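You operate a simulated robot arm through the tools that you are given. There is no shell and no other tool. Be economical: measure what you need, move in short steps, check, and stop when the job is done.

The job below is to be done with a simulated robot arm. You get a single attempt, and the scene is never put back.

## Task
Lower the rickshaw to lock 3 and leave it resting on that lock.
Fine: raise it off lock 4, pull the release lever, lower, push the lever back up, then settle. Where these are worked on the way, their far stop is far enough and under half their travel is too little: release lever.

The check looks at the end state, three seconds after you hand in, the way a careful person would. Anything else that was tipped, shoved, dropped, spilled or broken makes it a failure.

## Robot
A 6-joint arm with a fingered hand on a trunk, on a base that drives. Base frame: it is fixed to the floor where the robot stands at the start and does not move with it; the origin is under the middle of the robot, x ahead of it, y to its left, z up. Lengths are in mm, angles in rad, forces in N, time in s.
With the tool pointing down near the work surface it reaches from about 220 to 560 mm from the robot's upright axis, wherever it stands. Its first joint turns from -2.897 to 2.897 rad. Places, roughly: left socket switch [600, -500, 1700]; lift wall switch [700, -300, 1700]; lowering lever [600, 0, 1100]; power switch [600, 0, 1300]; release lever [300, 100, 1200]; right socket switch [600, -600, 1700]; up button [600, 0, 1300]. Payload 3.1 kg.
The TCP is the grasp point between the finger pads, 22 mm short of the fingertips. In the tool frame z runs along the fingers and y along their closing line. The gripper opens to 132 mm. The gripper's body begins 60 mm behind the TCP. The gripper is a hand of 4 fingers: y runs from the thumb to the fingers, the wrist lies at [0, 0, -218] in the tool frame, and closing takes about 1.5 s.
Orientation is told as [roll, pitch, yaw] about the base's x, y, z axes, in that order, counted from this pose: with the fingers straight down and closing along the base's y, the tool's x points along the base's -x, its y along +y and its z along -z.

## Interface
- The arm moves only by the tool send_rows. Its argument "rows" is one flat list of numbers, 6 for each row, row after row: the shift along the base's x, y, z in cm, then the turn, a rotation vector about the base's x, y, z in rad. In form: [x, y, z, rx, ry, rz, x, y, z, rx, ry, rz, ...]. A call has 1 to 8 rows; each row is the pose to reach, as a shift and turn from the pose commanded when the call began. "gripper" is the opening, from 0 (shut) to 1 (fully open), set as the call begins (left out, the last holds). Rows are played at 5 a second. More than 50 mm and 0.15 rad between two rows, or a gripper value outside its range, and nothing of the call is played. Where a pose cannot be reached the arm comes as near as it can. A force on the tool above 50 N (or 10 N above the force at the start of the call, whichever is more), or a blocked arm, ends the call early, and 0.2 s more pass. The fingers move at their own pace (about 153 mm/s each) and stop on an object; they squeeze with about 24 N. The grip force told is the motor's: it shows also when the fingers shut on nothing. Time passes only in rows, and 0.2 s behind the last, so rows that repeat a pose let the fingers close. The reply holds the time, the measured pose of the TCP, the force on the tool along the base axes, the opening and the grip force, in the units named above and with some noise, with the torque about the TCP (base axes, N m) and any sound that the robot's microphone picked up.
- Cameras (640 x 400 px; columns grow to the right, rows downward): "scene" is now at [17.9, 141.6, 1684.2]; the picture's right is [-0.06, -1.00, 0.00], its down [-0.75, 0.05, -0.66] and it looks along [0.66, -0.04, -0.75] (base axes); focal length 277 px, centre (320, 200). "wrist" rides on the gripper at [53, -53, -84] in the tool frame; the picture's right is [0.71, 0.71, 0.00], its down [-0.53, 0.53, -0.67] and it looks along [-0.47, 0.47, 0.74] (tool axes); focal length 247 px, centre (320, 200). There is no depth. A picture from a camera that has moved, and an enlarged one, comes with that camera's place and axes in the base frame and with its lens.
- capture(camera): a new picture of that camera. The clock stands still meanwhile.
- move_column(by): slides the trunk up (or, below 0, down) by that many mm; the arm and the scene camera ride with it, the base frame stays. It gives what a move gives, with no picture.
- steer(legs): drives the robot by 1 to 6 legs, each [ahead, left, turn to the left] in mm, mm and rad, along the robot's own axes; the way and the turn of a leg run together, so that a leg with both is an arc; at most 1500 mm and 3.142 rad a leg. The arm and the cameras ride along, it lands a little off, and it stops where it bumps. It gives what a move gives.
- finger_targets(finger1, finger2, finger3, thumb_bend): sets how far each is bent, from 0 (flat) to 1 (curled in); at 0.3 the hand is open as for a grip, at 0.7 the pads meet at the TCP. One left out holds its place. A second passes; each finger stops where it meets its share of the squeeze, and holds until it gets a number again. A gripper value or a shape takes the hand back. It gives what a move gives, with no picture; readings hold the bend of each and the force on the fingers (four entries, about 0 where the hand has none), thumb and palm.
- set_grasp(shape): the hand has 4 fingers and takes this shape, open, in about a second: jaw (thumb against the fingers, like two jaws); tri (thumb and two fingers); tip (a fingertip pinch); poke (one finger out to press); point (the index stretched); flat (the hand flat); cup (the hand cupped); fist (a fist). The gripper value then closes the fingers along that shape, each until it touches; the sizes above hold for jaw. It gives what a move gives, with no picture.
- head_to(pan, tilt): turns the head with the scene camera to pan (to the left, within 2.705 rad either way) and tilt (down, from -0.506 to 1.204), counted from straight ahead of the robot. It gives what a move gives.
- zoom(camera, box): a new picture of the part [left, top, right, bottom] of that camera's present view, enlarged. The clock stands still meanwhile.
- sign_off(): hands the job in; it is judged then, once.

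Work in short steps. Places have to be worked out from the pictures, the camera data and where the tool is seen: move nearer, look again, correct. Check each grasp and each placing, and mend what went wrong. You have 120 turns and 82 pictures in all, those below and enlarged ones among them. Open the gripper and draw the arm clear of the work before you hand the job in, unless the task says otherwise; then end with one line.

The tools are called after "Emit:" as a command line: name --argument value ..., lists and objects as JSON in quotes. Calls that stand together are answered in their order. send_rows: Moves the arm, as the interface text tells. Its arguments: {"type":"object","properties":{"rows":{"type":"array","items":{"type":"number"}},"gripper":{"type":"number"}},"required":["rows"]} The other tools are called the same way: move_column (by) slides the trunk up or down; set_grasp (shape) gives the hand a shape; finger_targets (finger1, finger2, finger3, thumb_bend) moves the fingers one by one; steer (legs) drives the base; head_to (pan, tilt) turns the head that bears the scene camera; capture (camera) takes a picture; zoom (camera, box) takes an enlarged picture of a part of a camera's view; sign_off () hands the job in.

At the start:

```text
t: 0.0
position: [269.6, 52.8, 1434.7]
tcp_rot: [-0.001, 0.001, 0.0]
wrist_force: [0.4, -0.2, -0.3]
moment: [-0.03, -0.01, -0.02]
grip_width: 131.6
finger_force: 0.1
shape: jaw
bend: [0.3, 0.3, 0.3, 0.3]
finger forces: [0.0, 0.1, 0.0, 0.0, 0.0, 0.0]
trunk travel left (down, up): [-366.0, 20.0]
robot x, y, heading: [0.6, 0.4, 0.003]
head pan, tilt: [-0.063, 0.846]
```

scene: 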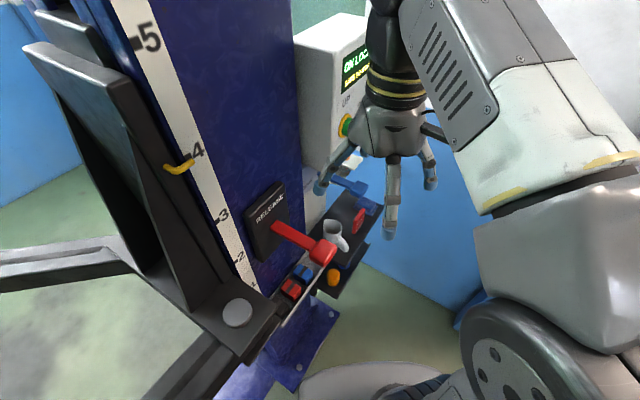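
wrist: 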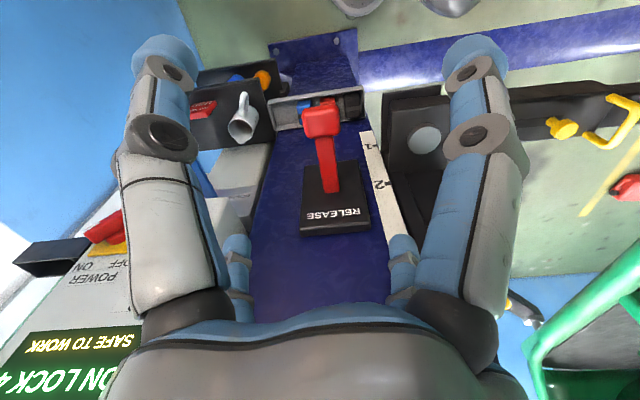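

The display reads ON LOCK 4; I see the release lever (red) on the post face and the control box to the right. I'll take a closer look at both.

Emit:
zoom --camera "scene" --box '[120, 0, 440, 400]'

Emit:
zoom --camera "wrist" --box '[0, 180, 200, 400]'

Emit:
head_to --pan -0.3 --tilt 0.4

```text
1.00 times, centred on (280, 200) of scene
camera zoom: at [17.9, 141.6, 1684.2], right [-0.06, -1.0, 0.0], down [-0.75, 0.05, -0.66], along [0.66, -0.04, -0.75], focal length 277 px, centre (360, 200)
```

zoom: 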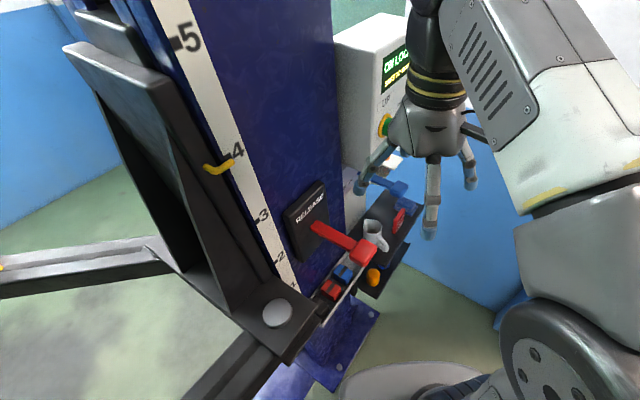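

```text
1.82 times, centred on (100, 290) of wrist
camera zoom: at [215.5, -0.2, 1517.6], right [-0.71, 0.71, 0.0], down [0.53, 0.53, 0.67], along [0.47, 0.47, -0.74], focal length 449 px, centre (720, 36)
```

zoom: 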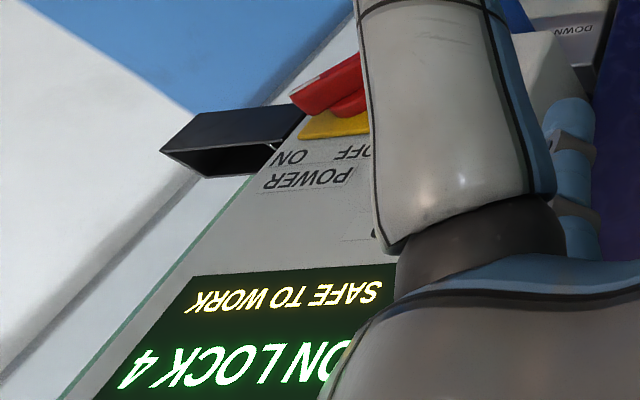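

```text
t: 0.9
position: [269.8, 53.3, 1434.8]
tcp_rot: [-0.001, 0.0, -0.001]
wrist_force: [-0.9, 0.4, 0.8]
moment: [0.0, 0.02, -0.01]
grip_width: 131.8
finger_force: 0.0
shape: jaw
bend: [0.3, 0.3, 0.3, 0.3]
finger forces: [0.0, 0.0, 0.1, 0.0, 0.0, 0.0]
trunk travel left (down, up): [-366.0, 20.0]
robot x, y, heading: [0.2, -0.2, -0.002]
head pan, tilt: [-0.3, 0.4]
```

Emit:
capture --camera "scene"

```text
77 pictures are left
camera scene: at [28.3, 119.3, 1723.0], right [-0.3, -0.96, 0.0], down [-0.37, 0.12, -0.92], along [0.88, -0.27, -0.39], focal length 277 px, centre (320, 200)
```

scene: 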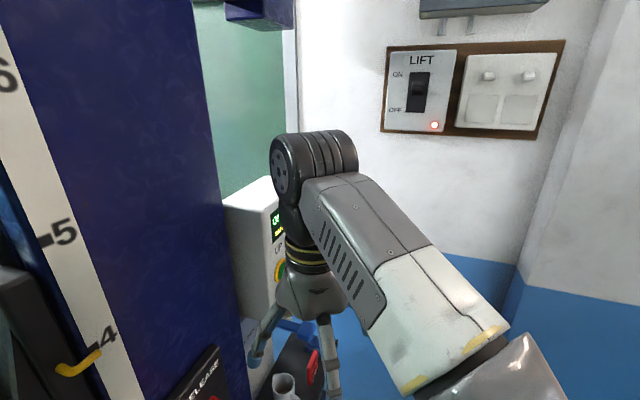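

The arm hides the box's panel. I check the lift switch state and then move the arm aside to see the panel.

Emit:
zoom --camera "scene" --box '[370, 30, 570, 150]'

Emit:
send_rows --rows '[-2, 4, 0, 0, 0, 0, -4, 8, 0, 0, 0, 0, -4, 12, 0, 0, 0, 0, -4, 16, 0, 0, 0, 0]'

Emit:
head_to --pan -0.2 --tilt 0.7

Emit:
capture --camera "scene"

Emit:
capture --camera "wrist"

```text
3.20 times, centred on (470, 90) of scene
camera zoom: at [28.3, 119.3, 1723.0], right [-0.3, -0.96, 0.0], down [-0.37, 0.12, -0.92], along [0.88, -0.27, -0.39], focal length 886 px, centre (-160, 552)
```

zoom: 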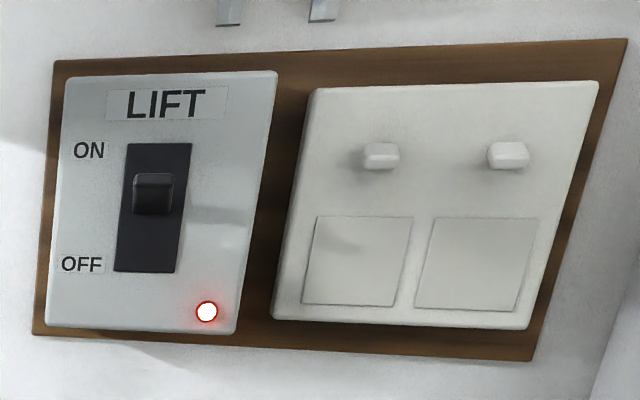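

```text
t: 1.9
position: [229.0, 215.3, 1432.6]
tcp_rot: [-0.001, 0.0, 0.001]
wrist_force: [0.9, 0.6, -0.1]
moment: [-0.04, -0.03, 0.0]
grip_width: 131.7
finger_force: 0.0
shape: jaw
bend: [0.3, 0.3, 0.3, 0.3]
finger forces: [0.0, 0.0, 0.0, 0.0, 0.0, 0.1]
trunk travel left (down, up): [-366.0, 20.0]
robot x, y, heading: [1.7, -0.4, -0.0]
head pan, tilt: [-0.3, 0.4]
```

```text
t: 2.7
position: [230.9, 211.7, 1433.1]
tcp_rot: [-0.001, 0.001, -0.001]
wrist_force: [0.0, 0.1, -0.2]
moment: [0.0, -0.01, 0.0]
grip_width: 131.8
finger_force: 0.0
shape: jaw
bend: [0.3, 0.3, 0.3, 0.3]
finger forces: [0.0, 0.0, 0.1, 0.0, 0.0, 0.0]
trunk travel left (down, up): [-366.0, 20.0]
robot x, y, heading: [2.8, -2.3, -0.001]
head pan, tilt: [-0.201, 0.7]
```

```text
75 pictures are left
camera scene: at [23.0, 129.4, 1696.4], right [-0.2, -0.98, 0.0], down [-0.63, 0.13, -0.77], along [0.75, -0.15, -0.64], focal length 277 px, centre (320, 200)
```

scene: 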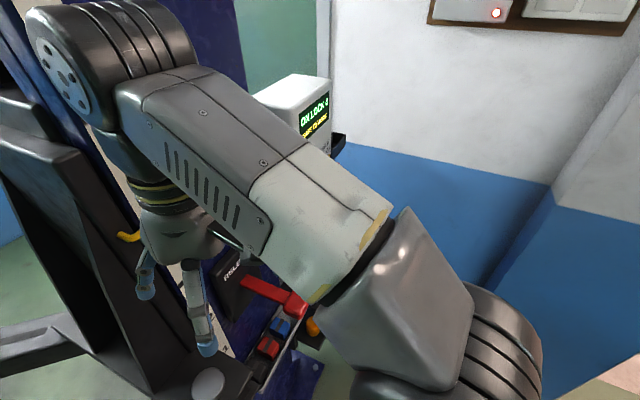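

```text
74 pictures are left
camera wrist: at [175.0, 158.9, 1516.6], right [-0.71, 0.71, 0.0], down [0.53, 0.53, 0.67], along [0.47, 0.47, -0.74], focal length 247 px, centre (320, 200)
```

wrist: 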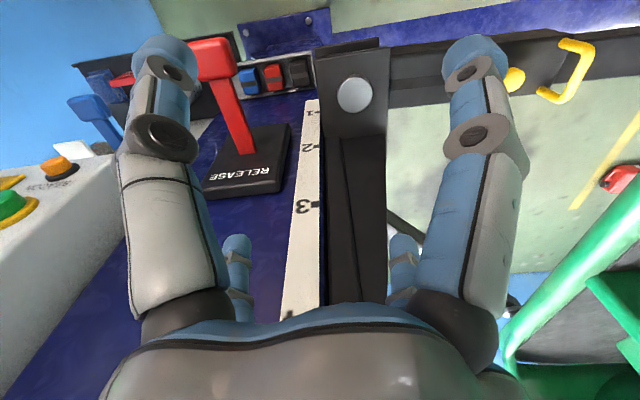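

The forearm blocks the view from the head, so I move the hand right so that its camera looks at the panel.

Emit:
send_rows --rows '[-2, -5, 0, 0, 0, 0, -2, -10, 0, 0, 0, 0, -2, -15, 0, 0, 0, 0, -2, -19, 0, 0, 0, 0, -1, -23, 0, 0, 0, 0, 0, -27, 0, 0, 0, 0, 1, -31, 0, 0, 0, 0, 1, -36, 0, 0, 0, 0]'

Emit:
capture --camera "wrist"

Emit:
capture --camera "scene"

```text
refused: row 1 steps farther than a row can; nothing moved
```

```text
73 pictures are left
camera wrist: at [175.0, 158.9, 1516.6], right [-0.71, 0.71, 0.0], down [0.53, 0.53, 0.67], along [0.47, 0.47, -0.74], focal length 247 px, centre (320, 200)
```

wrist: 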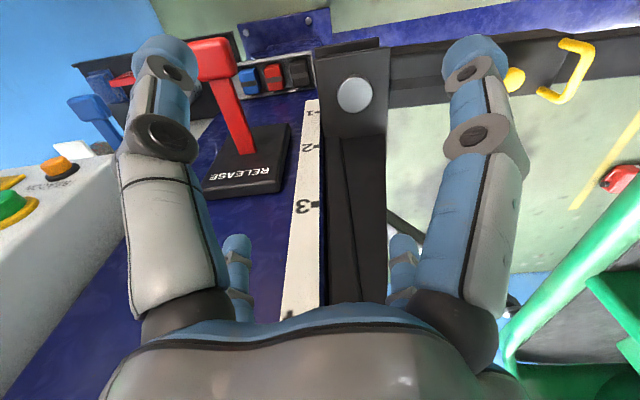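

```text
72 pictures are left
camera scene: at [23.0, 129.4, 1696.4], right [-0.2, -0.98, 0.0], down [-0.63, 0.13, -0.77], along [0.75, -0.15, -0.64], focal length 277 px, centre (320, 200)
```

scene: 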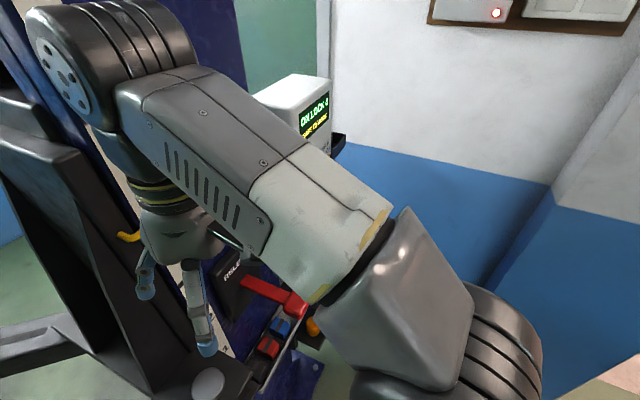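

The first step was too large (53 mm); I send it with smaller ones.

Emit:
send_rows --rows '[-1, -4.5, 0, 0, 0, 0, -2, -9, 0, 0, 0, 0, -2, -13.5, 0, 0, 0, 0, -2, -18, 0, 0, 0, 0, -2, -22.5, 0, 0, 0, 0, -1, -27, 0, 0, 0, 0, 0, -31.5, 0, 0, 0, 0, 0, -36, 0, 0, 0, 0]'

Emit:
capture --camera "wrist"

Emit:
capture --camera "scene"

```text
t: 4.5
position: [229.3, -150.1, 1436.8]
tcp_rot: [0.001, 0.0, 0.0]
wrist_force: [-0.1, 0.5, 0.1]
moment: [-0.03, -0.02, 0.0]
grip_width: 132.1
finger_force: 0.0
shape: jaw
bend: [0.3, 0.3, 0.3, 0.3]
finger forces: [0.1, 0.0, 0.0, 0.1, 0.0, 0.0]
trunk travel left (down, up): [-366.0, 20.0]
robot x, y, heading: [-1.2, -0.4, -0.001]
head pan, tilt: [-0.201, 0.7]
```

```text
71 pictures are left
camera wrist: at [175.4, -202.5, 1518.8], right [-0.71, 0.71, 0.0], down [0.53, 0.53, 0.67], along [0.47, 0.47, -0.74], focal length 247 px, centre (320, 200)
```

wrist: 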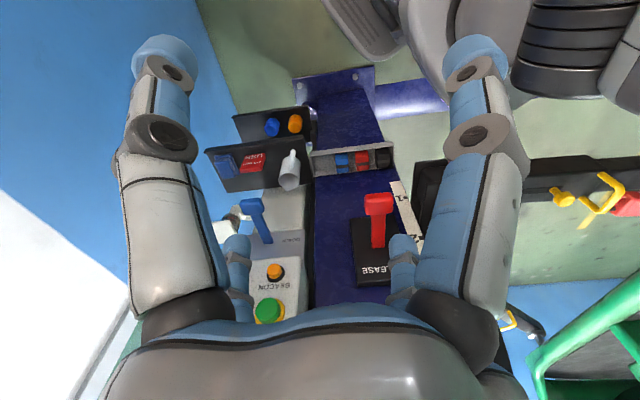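

```text
70 pictures are left
camera scene: at [23.2, 128.1, 1696.4], right [-0.2, -0.98, 0.0], down [-0.63, 0.13, -0.76], along [0.75, -0.15, -0.64], focal length 277 px, centre (320, 200)
```

scene: 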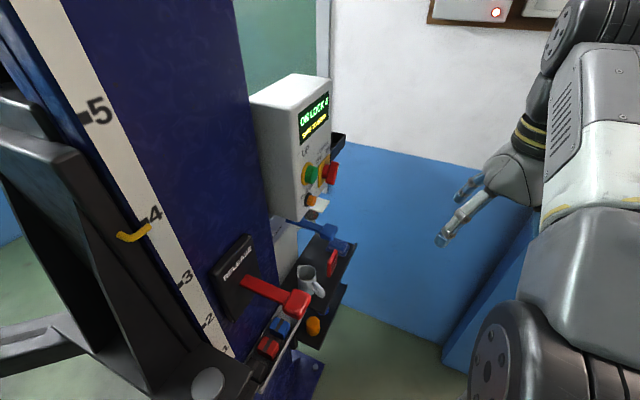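

Now the panel is clear. I zoom on it and on the levers.

Emit:
zoom --camera "scene" --box '[250, 70, 370, 230]'

Emit:
zoom --camera "scene" --box '[200, 200, 370, 390]'

Emit:
zoom --camera "wrist" --box '[210, 100, 430, 330]'

Emit:
zoom --camera "scene" --box '[60, 80, 260, 360]'

```text
2.50 times, centred on (310, 150) of scene
camera zoom: at [23.2, 128.1, 1696.4], right [-0.2, -0.98, 0.0], down [-0.63, 0.13, -0.76], along [0.75, -0.15, -0.64], focal length 692 px, centre (345, 325)
```

zoom: 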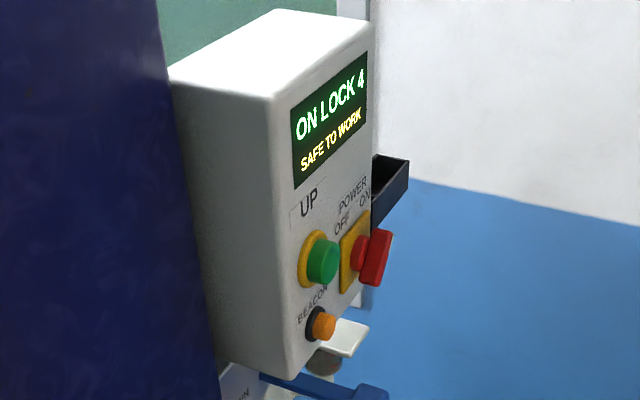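

```text
2.11 times, centred on (285, 295) of scene
camera zoom: at [23.2, 128.1, 1696.4], right [-0.2, -0.98, 0.0], down [-0.63, 0.13, -0.76], along [0.75, -0.15, -0.64], focal length 583 px, centre (394, 0)
```

zoom: 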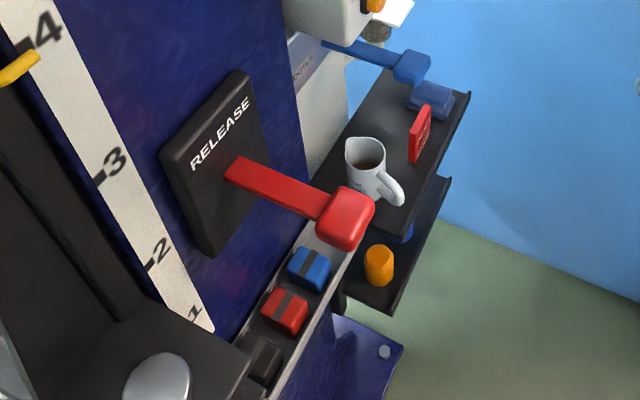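

```text
1.74 times, centred on (320, 215) of wrist
camera zoom: at [175.4, -202.5, 1518.8], right [-0.71, 0.71, 0.0], down [0.53, 0.53, 0.67], along [0.47, 0.47, -0.74], focal length 430 px, centre (320, 174)
```

zoom: 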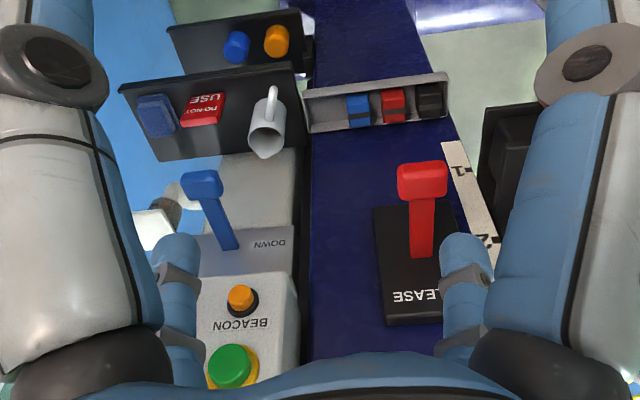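

```text
1.43 times, centred on (160, 220) of scene
camera zoom: at [23.2, 128.1, 1696.4], right [-0.2, -0.98, 0.0], down [-0.63, 0.13, -0.76], along [0.75, -0.15, -0.64], focal length 396 px, centre (549, 171)
```

zoom: 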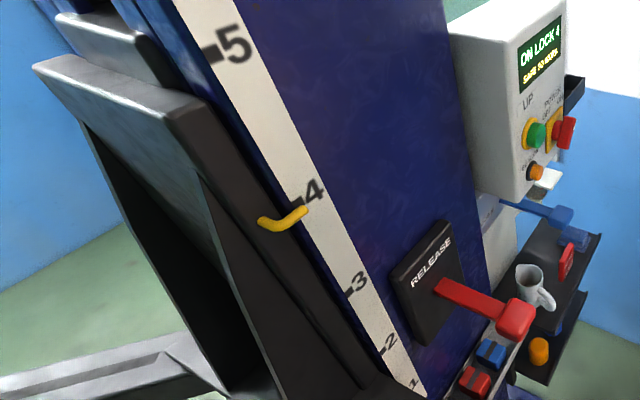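

From two views I estimate: UP (546, 42, 1328), release knob (329, 117, 1161) with its root at (408, 224), lowering knob (615, -18, 1057). All faces have inward normal about (0.57, 0.82). I'd like to stand facing them, so I check the floor to the right first.

Emit:
head_to --pan -0.9 --tilt 0.8

Emit:
capture --camera "scene"

Emit:
head_to --pan -1.6 --tilt 0.8

Emit:
capture --camera "scene"

```text
t: 5.6
position: [230.2, -147.1, 1436.5]
tcp_rot: [0.0, -0.001, 0.0]
wrist_force: [0.5, 0.3, -0.2]
moment: [0.04, 0.01, 0.0]
grip_width: 131.9
finger_force: 0.0
shape: jaw
bend: [0.3, 0.3, 0.3, 0.3]
finger forces: [0.0, 0.0, 0.0, 0.1, 0.1, 0.0]
trunk travel left (down, up): [-366.0, 20.0]
robot x, y, heading: [0.0, -1.8, -0.003]
head pan, tilt: [-0.901, 0.799]
```

```text
65 pictures are left
camera scene: at [-10.0, 83.3, 1688.0], right [-0.78, -0.62, 0.0], down [-0.45, 0.56, -0.7], along [0.43, -0.55, -0.72], focal length 277 px, centre (320, 200)
```

scene: 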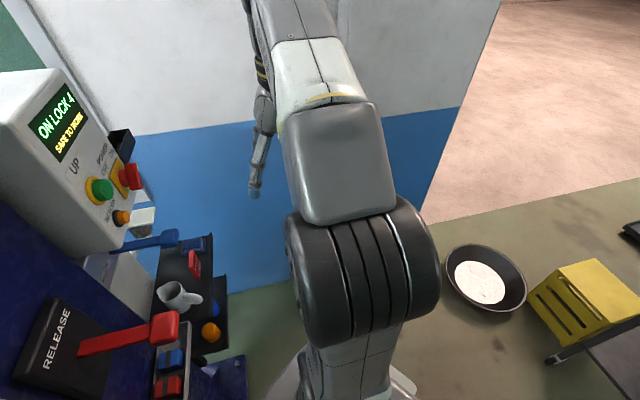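

```text
t: 6.6
position: [229.3, -146.5, 1435.3]
tcp_rot: [0.001, 0.001, 0.0]
wrist_force: [-0.3, 0.7, -1.2]
moment: [0.04, -0.01, -0.02]
grip_width: 131.7
finger_force: 0.0
shape: jaw
bend: [0.3, 0.3, 0.3, 0.3]
finger forces: [0.0, 0.0, 0.0, 0.0, 0.1, 0.1]
trunk travel left (down, up): [-366.0, 20.0]
robot x, y, heading: [-1.7, -1.4, -0.003]
head pan, tilt: [-1.6, 0.799]
```

```text
64 pictures are left
camera scene: at [-62.5, 65.9, 1688.0], right [-1.0, 0.03, 0.0], down [0.02, 0.72, -0.7], along [-0.02, -0.7, -0.72], focal length 277 px, centre (320, 200)
```

scene: 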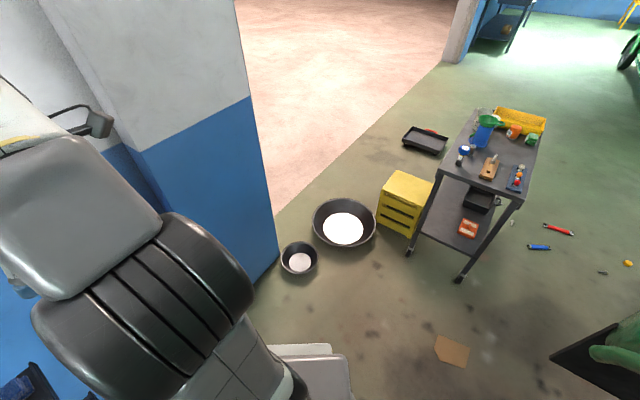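

The floor to the right is clear (wall ~490 mm from my intended spot). I drive right, turn to face the post, then move in, checking readings.

Emit:
steer --legs '[[0, -278, 0], [0, 0, 0.96], [98, -141, 0]]'

Emit:
head_to --pan 0.0 --tilt 0.75

Emit:
capture --camera "scene"

Emit:
capture --camera "wrist"

```text
t: 12.1
position: [427.1, -174.2, 1435.7]
tcp_rot: [0.0, -0.001, 0.958]
wrist_force: [0.0, -0.6, 0.4]
moment: [-0.01, 0.04, 0.01]
grip_width: 131.6
finger_force: 0.1
shape: jaw
bend: [0.3, 0.3, 0.3, 0.3]
finger forces: [0.0, 0.0, 0.0, 0.0, 0.0, 0.0]
trunk travel left (down, up): [-366.0, 20.0]
robot x, y, heading: [171.1, -276.8, 0.956]
head pan, tilt: [-1.6, 0.799]
```

```text
t: 13.8
position: [426.6, -173.9, 1436.0]
tcp_rot: [0.0, 0.001, 0.957]
wrist_force: [-0.6, -0.1, 0.4]
moment: [0.0, 0.02, 0.01]
grip_width: 131.6
finger_force: 0.1
shape: jaw
bend: [0.3, 0.3, 0.3, 0.3]
finger forces: [0.1, 0.0, 0.0, 0.1, 0.0, 0.0]
trunk travel left (down, up): [-366.0, 20.0]
robot x, y, heading: [174.0, -278.4, 0.955]
head pan, tilt: [0.0, 0.75]
```

```text
63 pictures are left
camera scene: at [66.2, -175.1, 1692.0], right [0.82, -0.58, 0.0], down [-0.39, -0.56, -0.73], along [0.42, 0.6, -0.68], focal length 277 px, centre (320, 200)
```

scene: 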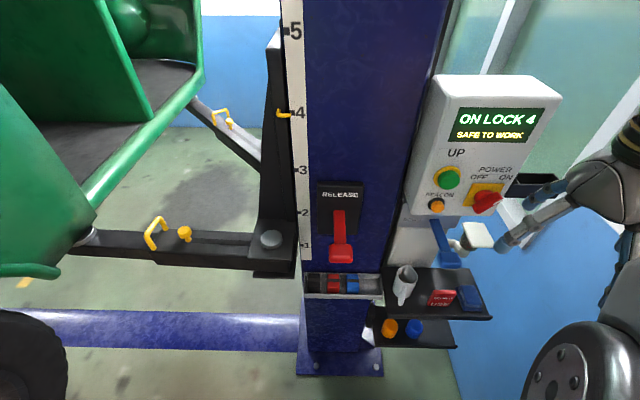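

```text
62 pictures are left
camera wrist: at [438.6, -248.7, 1519.1], right [-0.99, -0.17, 0.0], down [-0.13, 0.73, 0.67], along [-0.11, 0.66, -0.74], focal length 247 px, centre (320, 200)
```

wrist: 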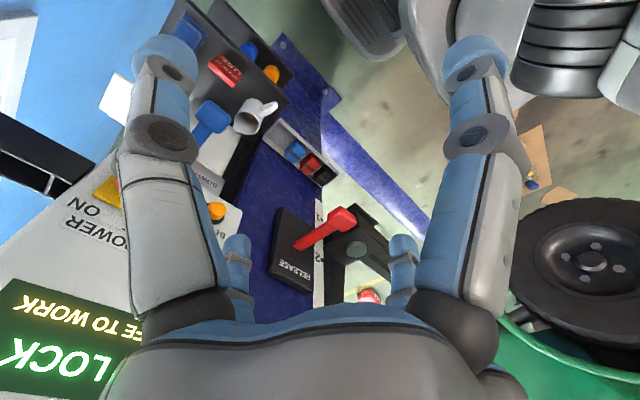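

Now a perfect facing view. Zoom on the panel to read the power knob.

Emit:
zoom --camera "scene" --box '[400, 70, 580, 290]'

Emit:
zoom --camera "scene" --box '[240, 0, 400, 300]'

```text
1.82 times, centred on (490, 180) of scene
camera zoom: at [66.2, -175.1, 1692.0], right [0.82, -0.58, 0.0], down [-0.39, -0.56, -0.73], along [0.42, 0.6, -0.68], focal length 504 px, centre (11, 236)
```

zoom: 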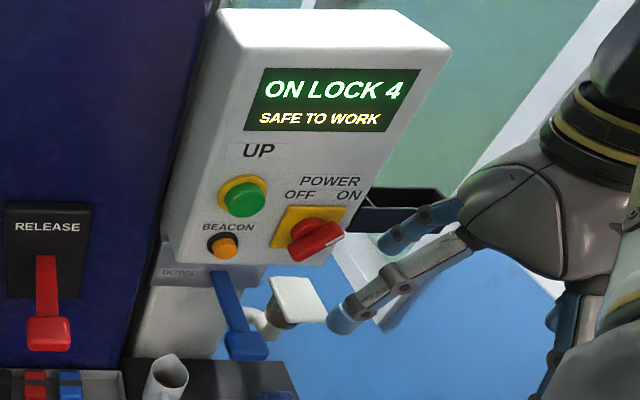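

```text
1.33 times, centred on (320, 150) of scene
camera zoom: at [66.2, -175.1, 1692.0], right [0.82, -0.58, 0.0], down [-0.39, -0.56, -0.73], along [0.42, 0.6, -0.68], focal length 369 px, centre (320, 267)
```

zoom: 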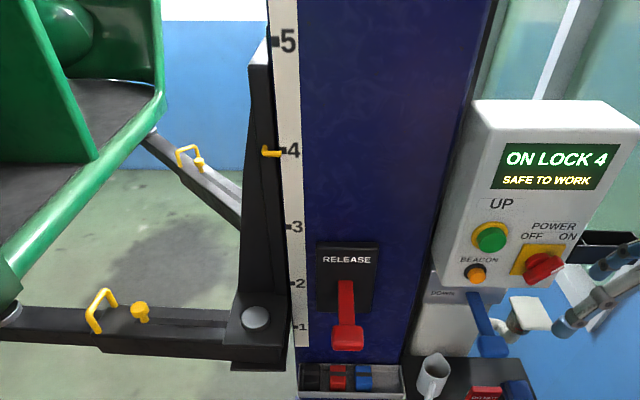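

The knob's mark points to ON. For a horizontal hand the wrist would be too near my axis, so I back off 120 mm (floor behind is clear) and set the poke shape.

Emit:
steer --legs '[[-120, 0, 0]]'

Emit:
set_grasp --shape "poke"

Emit:
send_rows --rows '[1, 1.5, -1, 0.118, -0.083, 0, 2, 3, -2, 0.236, -0.166, 0, 3, 4.5, -3, 0.354, -0.249, 0, 4, 6, -4, 0.472, -0.332, 0, 5, 7.5, -5, 0.59, -0.415, 0, 6, 9, -6, 0.708, -0.498, 0, 7, 10.5, -7, 0.826, -0.581, 0, 8, 11.5, -8, 0.944, -0.664, 0]'

Emit:
capture --camera "scene"

```text
t: 15.0
position: [358.2, -272.8, 1436.6]
tcp_rot: [0.0, 0.0, 0.959]
wrist_force: [-0.2, 0.0, -0.2]
moment: [-0.02, 0.01, -0.02]
grip_width: 131.8
finger_force: 0.1
shape: jaw
bend: [0.3, 0.3, 0.3, 0.3]
finger forces: [0.0, 0.1, 0.1, 0.0, 0.0, 0.0]
trunk travel left (down, up): [-366.0, 20.0]
robot x, y, heading: [102.7, -375.6, 0.959]
head pan, tilt: [0.0, 0.75]
```

```text
t: 15.9
position: [357.9, -272.0, 1435.9]
tcp_rot: [0.0, 0.0, 0.959]
wrist_force: [0.3, 0.5, -0.2]
moment: [-0.02, -0.03, -0.02]
grip_width: 0.2
finger_force: 0.2
shape: poke
bend: [1.0, 1.0, 1.0, 0.91]
finger forces: [0.0, 0.0, 0.0, 0.1, 0.0, 0.1]
trunk travel left (down, up): [-366.0, 20.0]
robot x, y, heading: [106.4, -373.4, 0.963]
head pan, tilt: [0.0, 0.75]
```

```text
t: 17.7
position: [427.6, -145.8, 1384.5]
tcp_rot: [0.004, -1.144, 0.948]
wrist_force: [0.5, -0.3, 0.3]
moment: [0.01, -0.01, 0.01]
grip_width: 0.0
finger_force: 0.1
shape: poke
bend: [1.0, 1.0, 1.0, 0.91]
finger forces: [0.1, 0.1, 0.0, 0.1, 0.0, 0.0]
out of reach, approached as far as the arm can: row 8
trunk travel left (down, up): [-366.0, 20.0]
robot x, y, heading: [105.1, -372.2, 0.962]
head pan, tilt: [0.0, 0.75]
```

```text
59 pictures are left
camera scene: at [-3.3, -272.5, 1692.0], right [0.82, -0.58, 0.0], down [-0.39, -0.56, -0.73], along [0.42, 0.6, -0.68], focal length 277 px, centre (320, 200)
```

scene: 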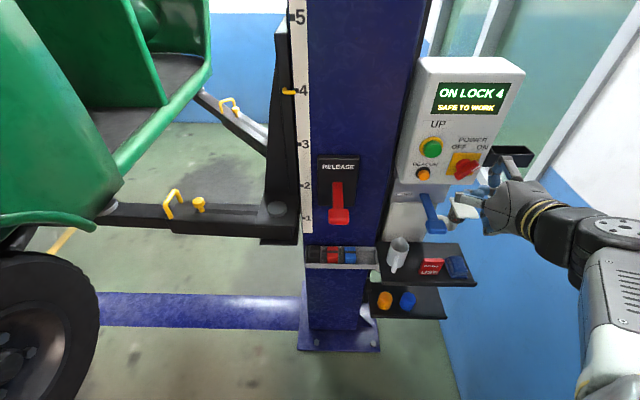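

The wrist limits at about 65° of tilt here. I look at the finger closely.

Emit:
zoom --camera "scene" --box '[400, 50, 640, 290]'

Emit:
capture --camera "wrist"

```text
1.67 times, centred on (520, 170) of scene
camera zoom: at [-3.3, -272.5, 1692.0], right [0.82, -0.58, 0.0], down [-0.39, -0.56, -0.73], along [0.42, 0.6, -0.68], focal length 462 px, centre (-13, 250)
```

zoom: 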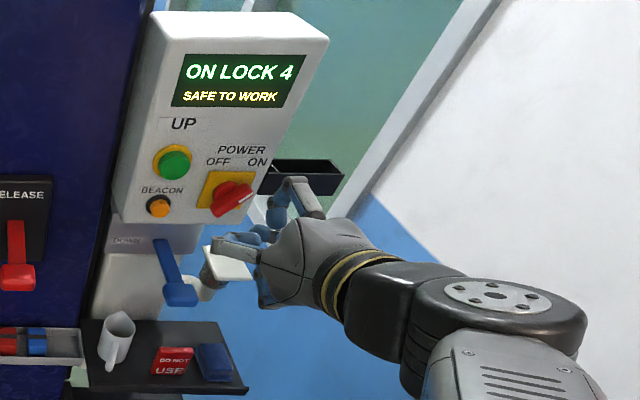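

```text
57 pictures are left
camera wrist: at [413.1, -256.8, 1370.8], right [-0.75, 0.17, -0.64], down [-0.65, -0.01, 0.76], along [0.12, 0.98, 0.12], focal length 247 px, centre (320, 200)
```

wrist: 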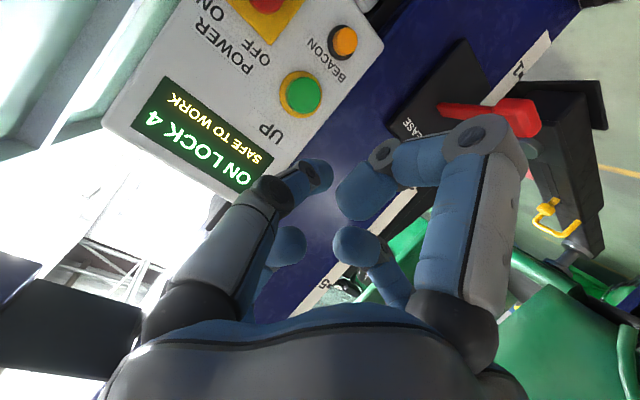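

The poke shape looks curled; I try the fingertip pinch, closed, as a well-located poker.

Emit:
set_grasp --shape "point"

Emit:
capture --camera "wrist"

Emit:
zoom --camera "scene" --box '[400, 50, 640, 290]'

```text
t: 18.6
position: [429.4, -146.5, 1384.5]
tcp_rot: [0.005, -1.143, 0.949]
wrist_force: [-0.4, 0.5, -0.4]
moment: [-0.01, -0.02, -0.01]
grip_width: 125.9
finger_force: 0.0
shape: point
bend: [0.7, 1.0, 1.0, 0.81]
finger forces: [0.0, 0.0, 0.0, 0.1, 0.1, 0.1]
trunk travel left (down, up): [-366.0, 20.0]
robot x, y, heading: [107.7, -373.8, 0.958]
head pan, tilt: [0.0, 0.75]
```

```text
56 pictures are left
camera wrist: at [413.8, -257.0, 1370.8], right [-0.75, 0.17, -0.64], down [-0.65, -0.01, 0.76], along [0.12, 0.99, 0.12], focal length 247 px, centre (320, 200)
```

wrist: 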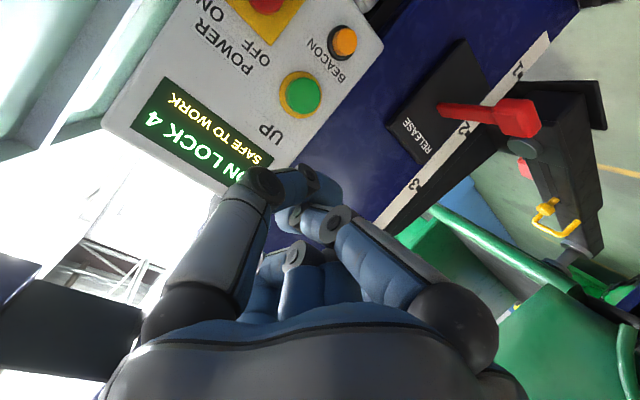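

```text
1.67 times, centred on (520, 170) of scene
camera zoom: at [-2.5, -272.6, 1692.0], right [0.82, -0.58, 0.0], down [-0.39, -0.56, -0.73], along [0.42, 0.6, -0.68], focal length 462 px, centre (-13, 250)
```

zoom: 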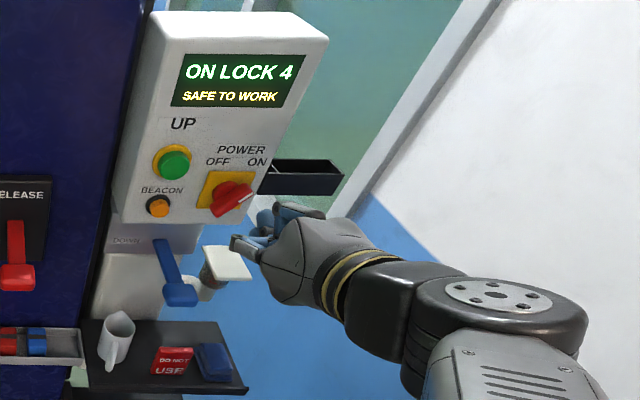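

The fingers are slow to settle; I set them individually: finger1 nearly straight, the rest curled.

Emit:
finger_targets --finger1 0.3 --finger2 1.0 --finger3 1.0 --thumb_bend 0.9

Emit:
capture --camera "wrist"

```text
t: 19.6
position: [428.5, -145.7, 1385.3]
tcp_rot: [0.005, -1.143, 0.949]
wrist_force: [-0.3, 0.1, 0.3]
moment: [-0.01, 0.01, -0.02]
grip_width: 8.0
finger_force: 0.0
shape: fingers
bend: [0.7, 1.0, 1.0, 0.8]
finger forces: [0.0, 0.1, 0.0, 0.1, 0.0, 0.0]
trunk travel left (down, up): [-366.0, 20.0]
robot x, y, heading: [108.1, -374.6, 0.959]
head pan, tilt: [0.0, 0.75]
```

```text
54 pictures are left
camera wrist: at [413.7, -256.8, 1370.9], right [-0.75, 0.17, -0.64], down [-0.65, -0.01, 0.76], along [0.12, 0.99, 0.12], focal length 247 px, centre (320, 200)
```

wrist: 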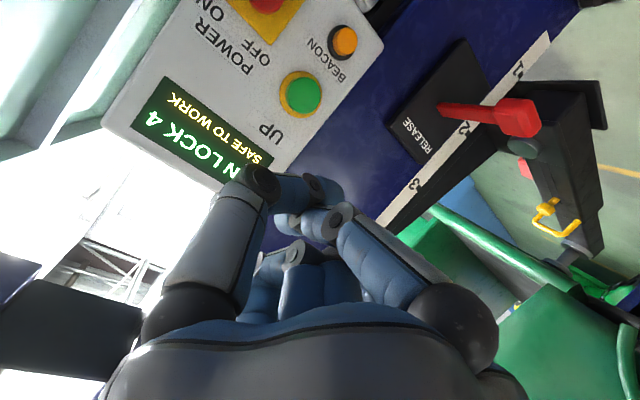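

Finger1 seems interlocked with the thumb. I go back to jaw and close plainly.

Emit:
set_grasp --shape "tip"

Emit:
send_rows --rows '[0, 0, 0, 0, 0, 0, 0, 0, 0, 0, 0, 0, 0, 0, 0, 0, 0, 0, 0, 0, 0, 0, 0, 0, 0, 0, 0, 0, 0, 0, 0, 0, 0, 0, 0, 0, 0, 0, 0, 0, 0, 0, 0, 0, 0, 0, 0, 0]' --gripper 0

Emit:
capture --camera "wrist"

```text
t: 20.5
position: [427.6, -145.6, 1385.3]
tcp_rot: [0.004, -1.143, 0.949]
wrist_force: [0.4, -0.4, -1.0]
moment: [-0.02, 0.0, -0.02]
grip_width: 131.8
finger_force: 0.0
shape: tip
bend: [0.11, 0.3, 0.11, 0.3]
finger forces: [0.0, 0.0, 0.1, 0.1, 0.0, 0.0]
trunk travel left (down, up): [-366.0, 20.0]
robot x, y, heading: [108.9, -373.4, 0.959]
head pan, tilt: [0.0, 0.75]
```

```text
t: 22.3
position: [428.4, -145.4, 1385.6]
tcp_rot: [0.006, -1.144, 0.945]
wrist_force: [0.5, -0.3, 0.7]
moment: [0.02, -0.02, -0.02]
grip_width: 0.2
finger_force: 23.7
shape: tip
bend: [0.27, 0.7, 0.27, 0.7]
finger forces: [0.0, 0.0, 0.1, 0.0, 0.1, 0.1]
trunk travel left (down, up): [-366.0, 20.0]
robot x, y, heading: [103.5, -375.4, 0.958]
head pan, tilt: [0.0, 0.75]
```

```text
53 pictures are left
camera wrist: at [413.7, -256.9, 1370.9], right [-0.75, 0.17, -0.64], down [-0.65, -0.01, 0.76], along [0.12, 0.99, 0.12], focal length 247 px, centre (320, 200)
```

wrist: 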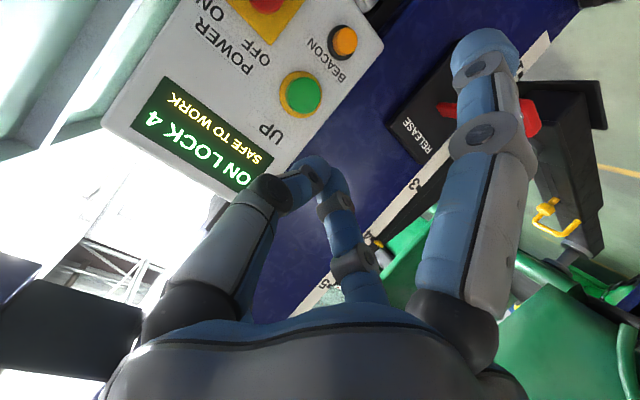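

The middle finger pinches the thumb at the TCP. I curl fingers 1 and 3 away to get a slim poker there.

Emit:
finger_targets --finger1 1.0 --finger3 1.0 --finger2 0.7 --thumb_bend 0.7

Emit:
capture --camera "wrist"

```text
t: 23.3
position: [429.4, -145.8, 1385.2]
tcp_rot: [0.005, -1.143, 0.947]
wrist_force: [-0.4, -0.6, 0.4]
moment: [-0.02, -0.02, 0.0]
grip_width: 0.0
finger_force: 0.0
shape: fingers
bend: [0.74, 0.68, 0.74, 0.69]
finger forces: [0.0, 0.1, 0.1, 0.1, 0.0, 0.0]
trunk travel left (down, up): [-366.0, 20.0]
robot x, y, heading: [104.9, -376.9, 0.96]
head pan, tilt: [0.0, 0.75]
```

```text
52 pictures are left
camera wrist: at [413.7, -256.9, 1370.9], right [-0.75, 0.17, -0.64], down [-0.65, -0.01, 0.76], along [0.12, 0.99, 0.12], focal length 247 px, centre (320, 200)
```

wrist: 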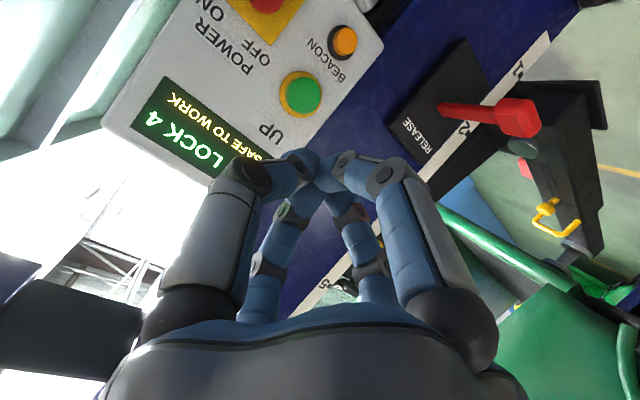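

All tips meet near the TCP: a compact blunt poker. I approach the UP button to about 40 mm short.

Emit:
send_rows --rows '[2, 3.5, -1.2, 0, 0, 0, 4, 7, -2.4, 0, 0, 0, 6, 10.5, -3.6, 0, 0, 0, 8.2, 13.9, -4.9, 0, 0, 0, 8.2, 13.9, -4.9, 0, 0, 0]'

Emit:
capture --camera "wrist"

Emit:
zoom --camera "scene" --box '[380, 50, 560, 250]'

```text
t: 24.5
position: [512.6, -2.5, 1354.3]
tcp_rot: [0.002, -1.148, 0.954]
wrist_force: [0.3, -0.7, -0.6]
moment: [0.01, 0.02, -0.03]
grip_width: 0.2
finger_force: 0.0
shape: fingers
bend: [0.74, 0.68, 0.74, 0.69]
finger forces: [0.0, 0.0, 0.1, 0.0, 0.0, 0.0]
out of reach, approached as far as the arm can: row 1, 2, 3, 4, 5
trunk travel left (down, up): [-366.0, 20.0]
robot x, y, heading: [100.8, -373.1, 0.956]
head pan, tilt: [0.0, 0.75]
```

```text
51 pictures are left
camera wrist: at [498.8, -113.3, 1339.5], right [-0.75, 0.17, -0.64], down [-0.66, -0.02, 0.75], along [0.12, 0.99, 0.12], focal length 247 px, centre (320, 200)
```

wrist: 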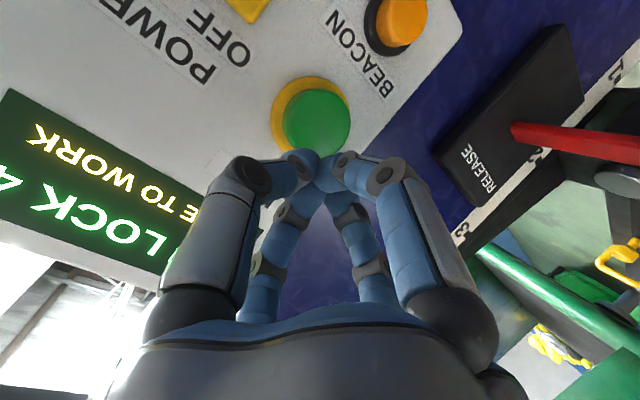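

```text
2.00 times, centred on (470, 150) of scene
camera zoom: at [-3.8, -273.8, 1692.0], right [0.82, -0.57, 0.0], down [-0.39, -0.56, -0.73], along [0.42, 0.6, -0.68], focal length 554 px, centre (20, 300)
```

zoom: 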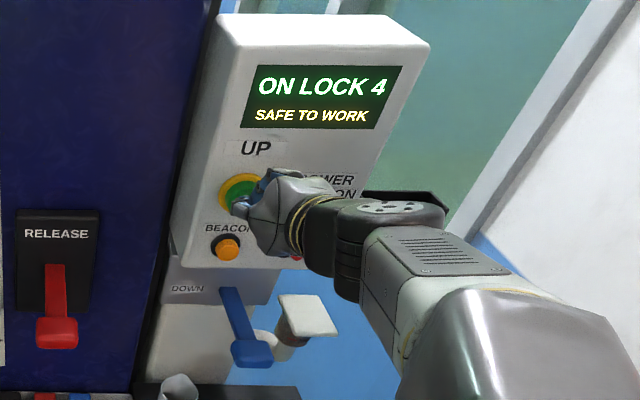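

Alignment is good laterally; the hand is ~18 mm high. I lower the trunk by 18 mm and push forward in small steps.

Emit:
move_column --by -18

Emit:
send_rows --rows '[0.6, 0.8, 0, 0, 0, 0, 1.2, 1.6, 0, 0, 0, 0, 1.7, 2.4, 0, 0, 0, 0, 2.0, 2.9, 0, 0, 0, 0]'

Emit:
capture --camera "wrist"

```text
t: 25.1
position: [514.0, -1.6, 1335.9]
tcp_rot: [0.002, -1.147, 0.955]
wrist_force: [-0.7, 0.3, -0.1]
moment: [-0.03, -0.01, 0.03]
grip_width: 0.0
finger_force: 0.1
shape: fingers
bend: [0.74, 0.68, 0.74, 0.69]
finger forces: [0.1, 0.0, 0.0, 0.0, 0.0, 0.0]
trunk travel left (down, up): [-348.0, 38.0]
robot x, y, heading: [105.7, -377.8, 0.964]
head pan, tilt: [0.0, 0.75]
```

```text
t: 26.1
position: [533.0, 25.5, 1335.8]
tcp_rot: [0.002, -1.148, 0.955]
wrist_force: [-7.0, -10.3, -0.8]
moment: [-0.04, 0.04, -0.07]
grip_width: 0.0
finger_force: 9.1
shape: fingers
bend: [0.74, 0.68, 0.74, 0.7]
finger forces: [0.0, 5.3, 0.0, 0.0, 13.4, 0.1]
trunk travel left (down, up): [-348.0, 38.0]
robot x, y, heading: [103.8, -374.0, 0.956]
head pan, tilt: [0.0, 0.75]
heard: click
```

```text
49 pictures are left
camera wrist: at [518.2, -85.6, 1321.7], right [-0.75, 0.17, -0.64], down [-0.66, -0.02, 0.76], along [0.12, 0.99, 0.12], focal length 247 px, centre (320, 200)
```

wrist: 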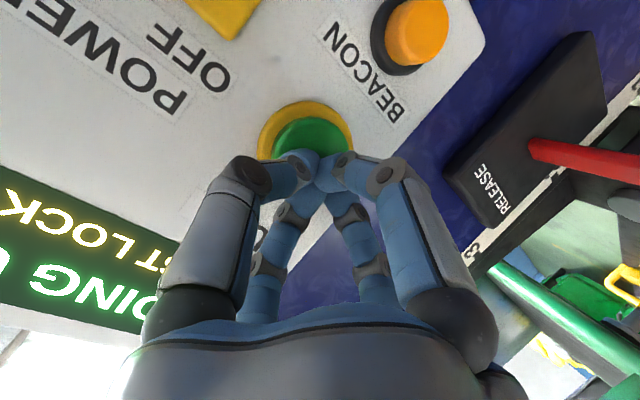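

A click, and the display has changed. I check it with the scene camera.

Emit:
zoom --camera "scene" --box '[260, 0, 560, 240]'

```text
1.67 times, centred on (410, 120) of scene
camera zoom: at [-4.2, -275.3, 1674.1], right [0.82, -0.58, 0.0], down [-0.39, -0.56, -0.73], along [0.42, 0.6, -0.68], focal length 462 px, centre (170, 333)
```

zoom: 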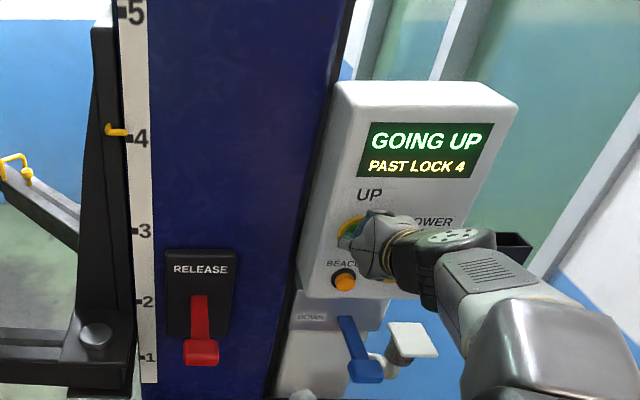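

It is going up past lock 4. I hold briefly, then withdraw 100 mm and read the display.

Emit:
send_rows --rows '[0, 0, 0, 0, 0, 0, 0, 0, 0, 0, 0, 0, -1.7, -2.5, 0, 0, 0, 0, -4.2, -6.0, 0, 0, 0, 0, -6.5, -9.3, 0, 0, 0, 0]'

Emit:
zoom --camera "scene" --box '[260, 0, 560, 240]'

```text
t: 27.3
position: [464.8, -63.5, 1350.9]
tcp_rot: [0.004, -1.139, 0.951]
wrist_force: [0.7, -0.6, 0.3]
moment: [0.02, -0.01, -0.01]
grip_width: 0.0
finger_force: 0.0
shape: fingers
bend: [0.74, 0.68, 0.74, 0.69]
finger forces: [0.0, 0.0, 0.0, 0.0, 0.0, 0.0]
out of reach, approached as far as the arm can: row 4, 5
trunk travel left (down, up): [-348.0, 38.0]
robot x, y, heading: [108.3, -376.4, 0.959]
head pan, tilt: [0.0, 0.75]
```

```text
1.67 times, centred on (410, 120) of scene
camera zoom: at [-3.8, -273.3, 1674.0], right [0.82, -0.57, 0.0], down [-0.39, -0.56, -0.73], along [0.42, 0.6, -0.68], focal length 462 px, centre (170, 333)
```

zoom: 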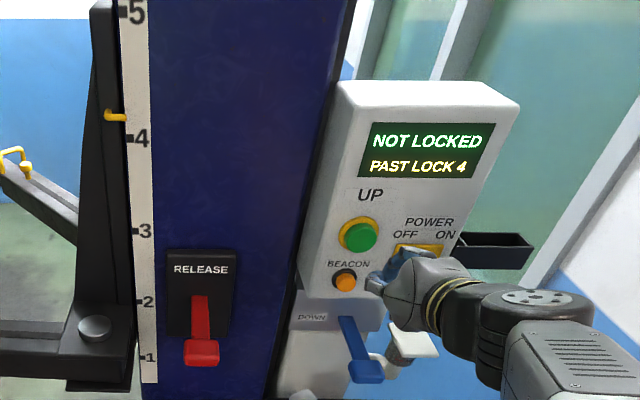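

Raised: "NOT LOCKED, PAST LOCK 4", marker slightly above 4. Now the release lever: I'll grip its knob. I move left to in front of it, reduce the tilt by 0.3 rad, and open the jaw.

Emit:
send_rows --rows '[-3.4, 1.4, 0, -0.06, 0.043, 0, -6.8, 2.8, 0, -0.12, 0.086, 0, -10.2, 4.2, 0, -0.18, 0.13, 0, -13.6, 5.6, 0, -0.245, 0.173, 0, -17, 7, 0, -0.245, 0.173, 0, -20.5, 8.2, 0, -0.245, 0.173, 0]'

Emit:
set_grasp --shape "jaw"

Emit:
move_column --by -100

Emit:
capture --camera "scene"

Emit:
capture --camera "wrist"

```text
t: 28.7
position: [261.0, 18.6, 1348.7]
tcp_rot: [0.0, -0.845, 0.959]
wrist_force: [-1.3, -0.2, 0.5]
moment: [0.0, 0.03, 0.0]
grip_width: 0.1
finger_force: 0.1
shape: fingers
bend: [0.74, 0.68, 0.74, 0.69]
finger forces: [0.1, 0.0, 0.0, 0.0, 0.0, 0.0]
trunk travel left (down, up): [-348.0, 38.0]
robot x, y, heading: [101.4, -376.1, 0.952]
head pan, tilt: [0.0, 0.75]
```

```text
t: 29.6
position: [261.8, 18.3, 1346.9]
tcp_rot: [0.002, -0.845, 0.954]
wrist_force: [1.4, -0.1, -0.4]
moment: [-0.05, -0.01, 0.02]
grip_width: 131.6
finger_force: 0.0
shape: jaw
bend: [0.3, 0.3, 0.3, 0.3]
finger forces: [0.0, 0.0, 0.0, 0.0, 0.0, 0.1]
trunk travel left (down, up): [-348.0, 38.0]
robot x, y, heading: [103.7, -374.8, 0.963]
head pan, tilt: [0.0, 0.75]
```

```text
t: 31.0
position: [262.2, 18.1, 1246.3]
tcp_rot: [0.002, -0.846, 0.954]
wrist_force: [-0.5, -0.2, -0.4]
moment: [-0.01, -0.03, -0.03]
grip_width: 131.9
finger_force: 0.1
shape: jaw
bend: [0.3, 0.3, 0.3, 0.3]
finger forces: [0.0, 0.0, 0.0, 0.0, 0.1, 0.1]
trunk travel left (down, up): [-248.0, 138.0]
robot x, y, heading: [106.3, -374.2, 0.962]
head pan, tilt: [0.0, 0.75]
```

```text
46 pictures are left
camera scene: at [-2.5, -272.7, 1573.0], right [0.82, -0.58, 0.0], down [-0.39, -0.56, -0.73], along [0.42, 0.6, -0.68], focal length 277 px, centre (320, 200)
```

scene: 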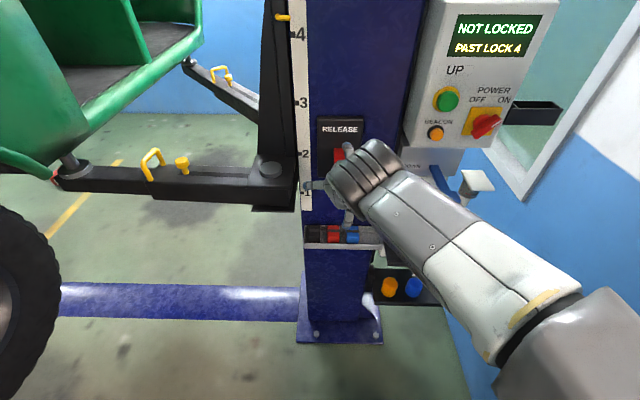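

```text
45 pictures are left
camera wrist: at [248.8, -91.9, 1261.5], right [-0.85, 0.02, -0.53], down [-0.52, 0.18, 0.84], along [0.12, 0.98, -0.14], focal length 247 px, centre (320, 200)
```

wrist: 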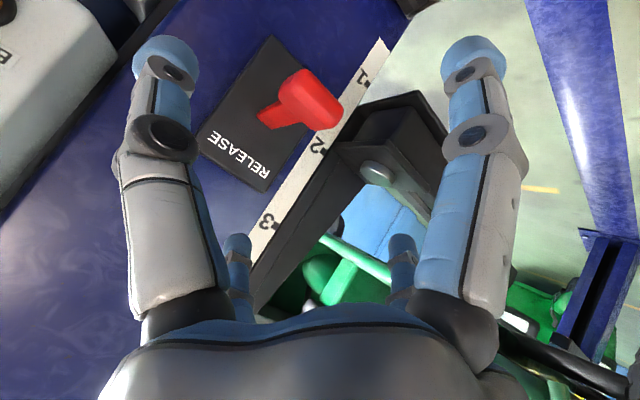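

The knob lies straight along the tool axis, about 149 mm ahead. I advance along that line, stopping ~25 mm short to check.

Emit:
send_rows --rows '[1.6, 2.2, -1.9, 0, 0, 0, 3.1, 4.4, -3.8, 0, 0, 0, 4.6, 6.5, -5.7, 0, 0, 0, 5.8, 8.2, -7.2, 0, 0, 0, 5.8, 8.2, -7.2, 0, 0, 0]'

Emit:
capture --camera "wrist"

```text
t: 32.2
position: [321.6, 101.2, 1174.7]
tcp_rot: [0.002, -0.847, 0.955]
wrist_force: [-0.2, -0.9, -0.3]
moment: [0.05, 0.03, -0.01]
grip_width: 131.9
finger_force: 0.2
shape: jaw
bend: [0.3, 0.3, 0.3, 0.3]
finger forces: [0.1, 0.1, 0.0, 0.0, 0.0, 0.0]
trunk travel left (down, up): [-248.0, 138.0]
robot x, y, heading: [108.6, -374.3, 0.962]
head pan, tilt: [0.0, 0.75]
```

```text
44 pictures are left
camera wrist: at [307.2, -10.2, 1189.9], right [-0.85, 0.03, -0.53], down [-0.52, 0.18, 0.84], along [0.12, 0.98, -0.14], focal length 247 px, centre (320, 200)
```

wrist: 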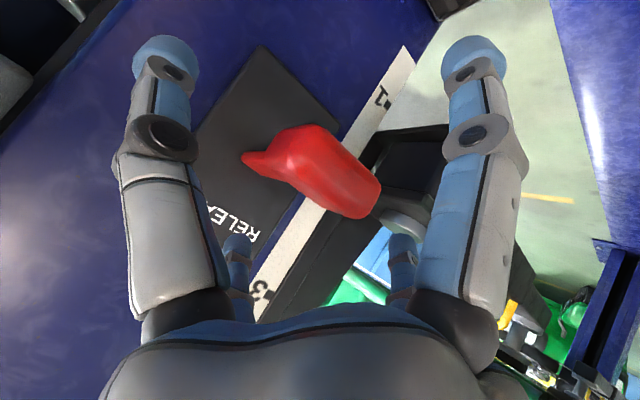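

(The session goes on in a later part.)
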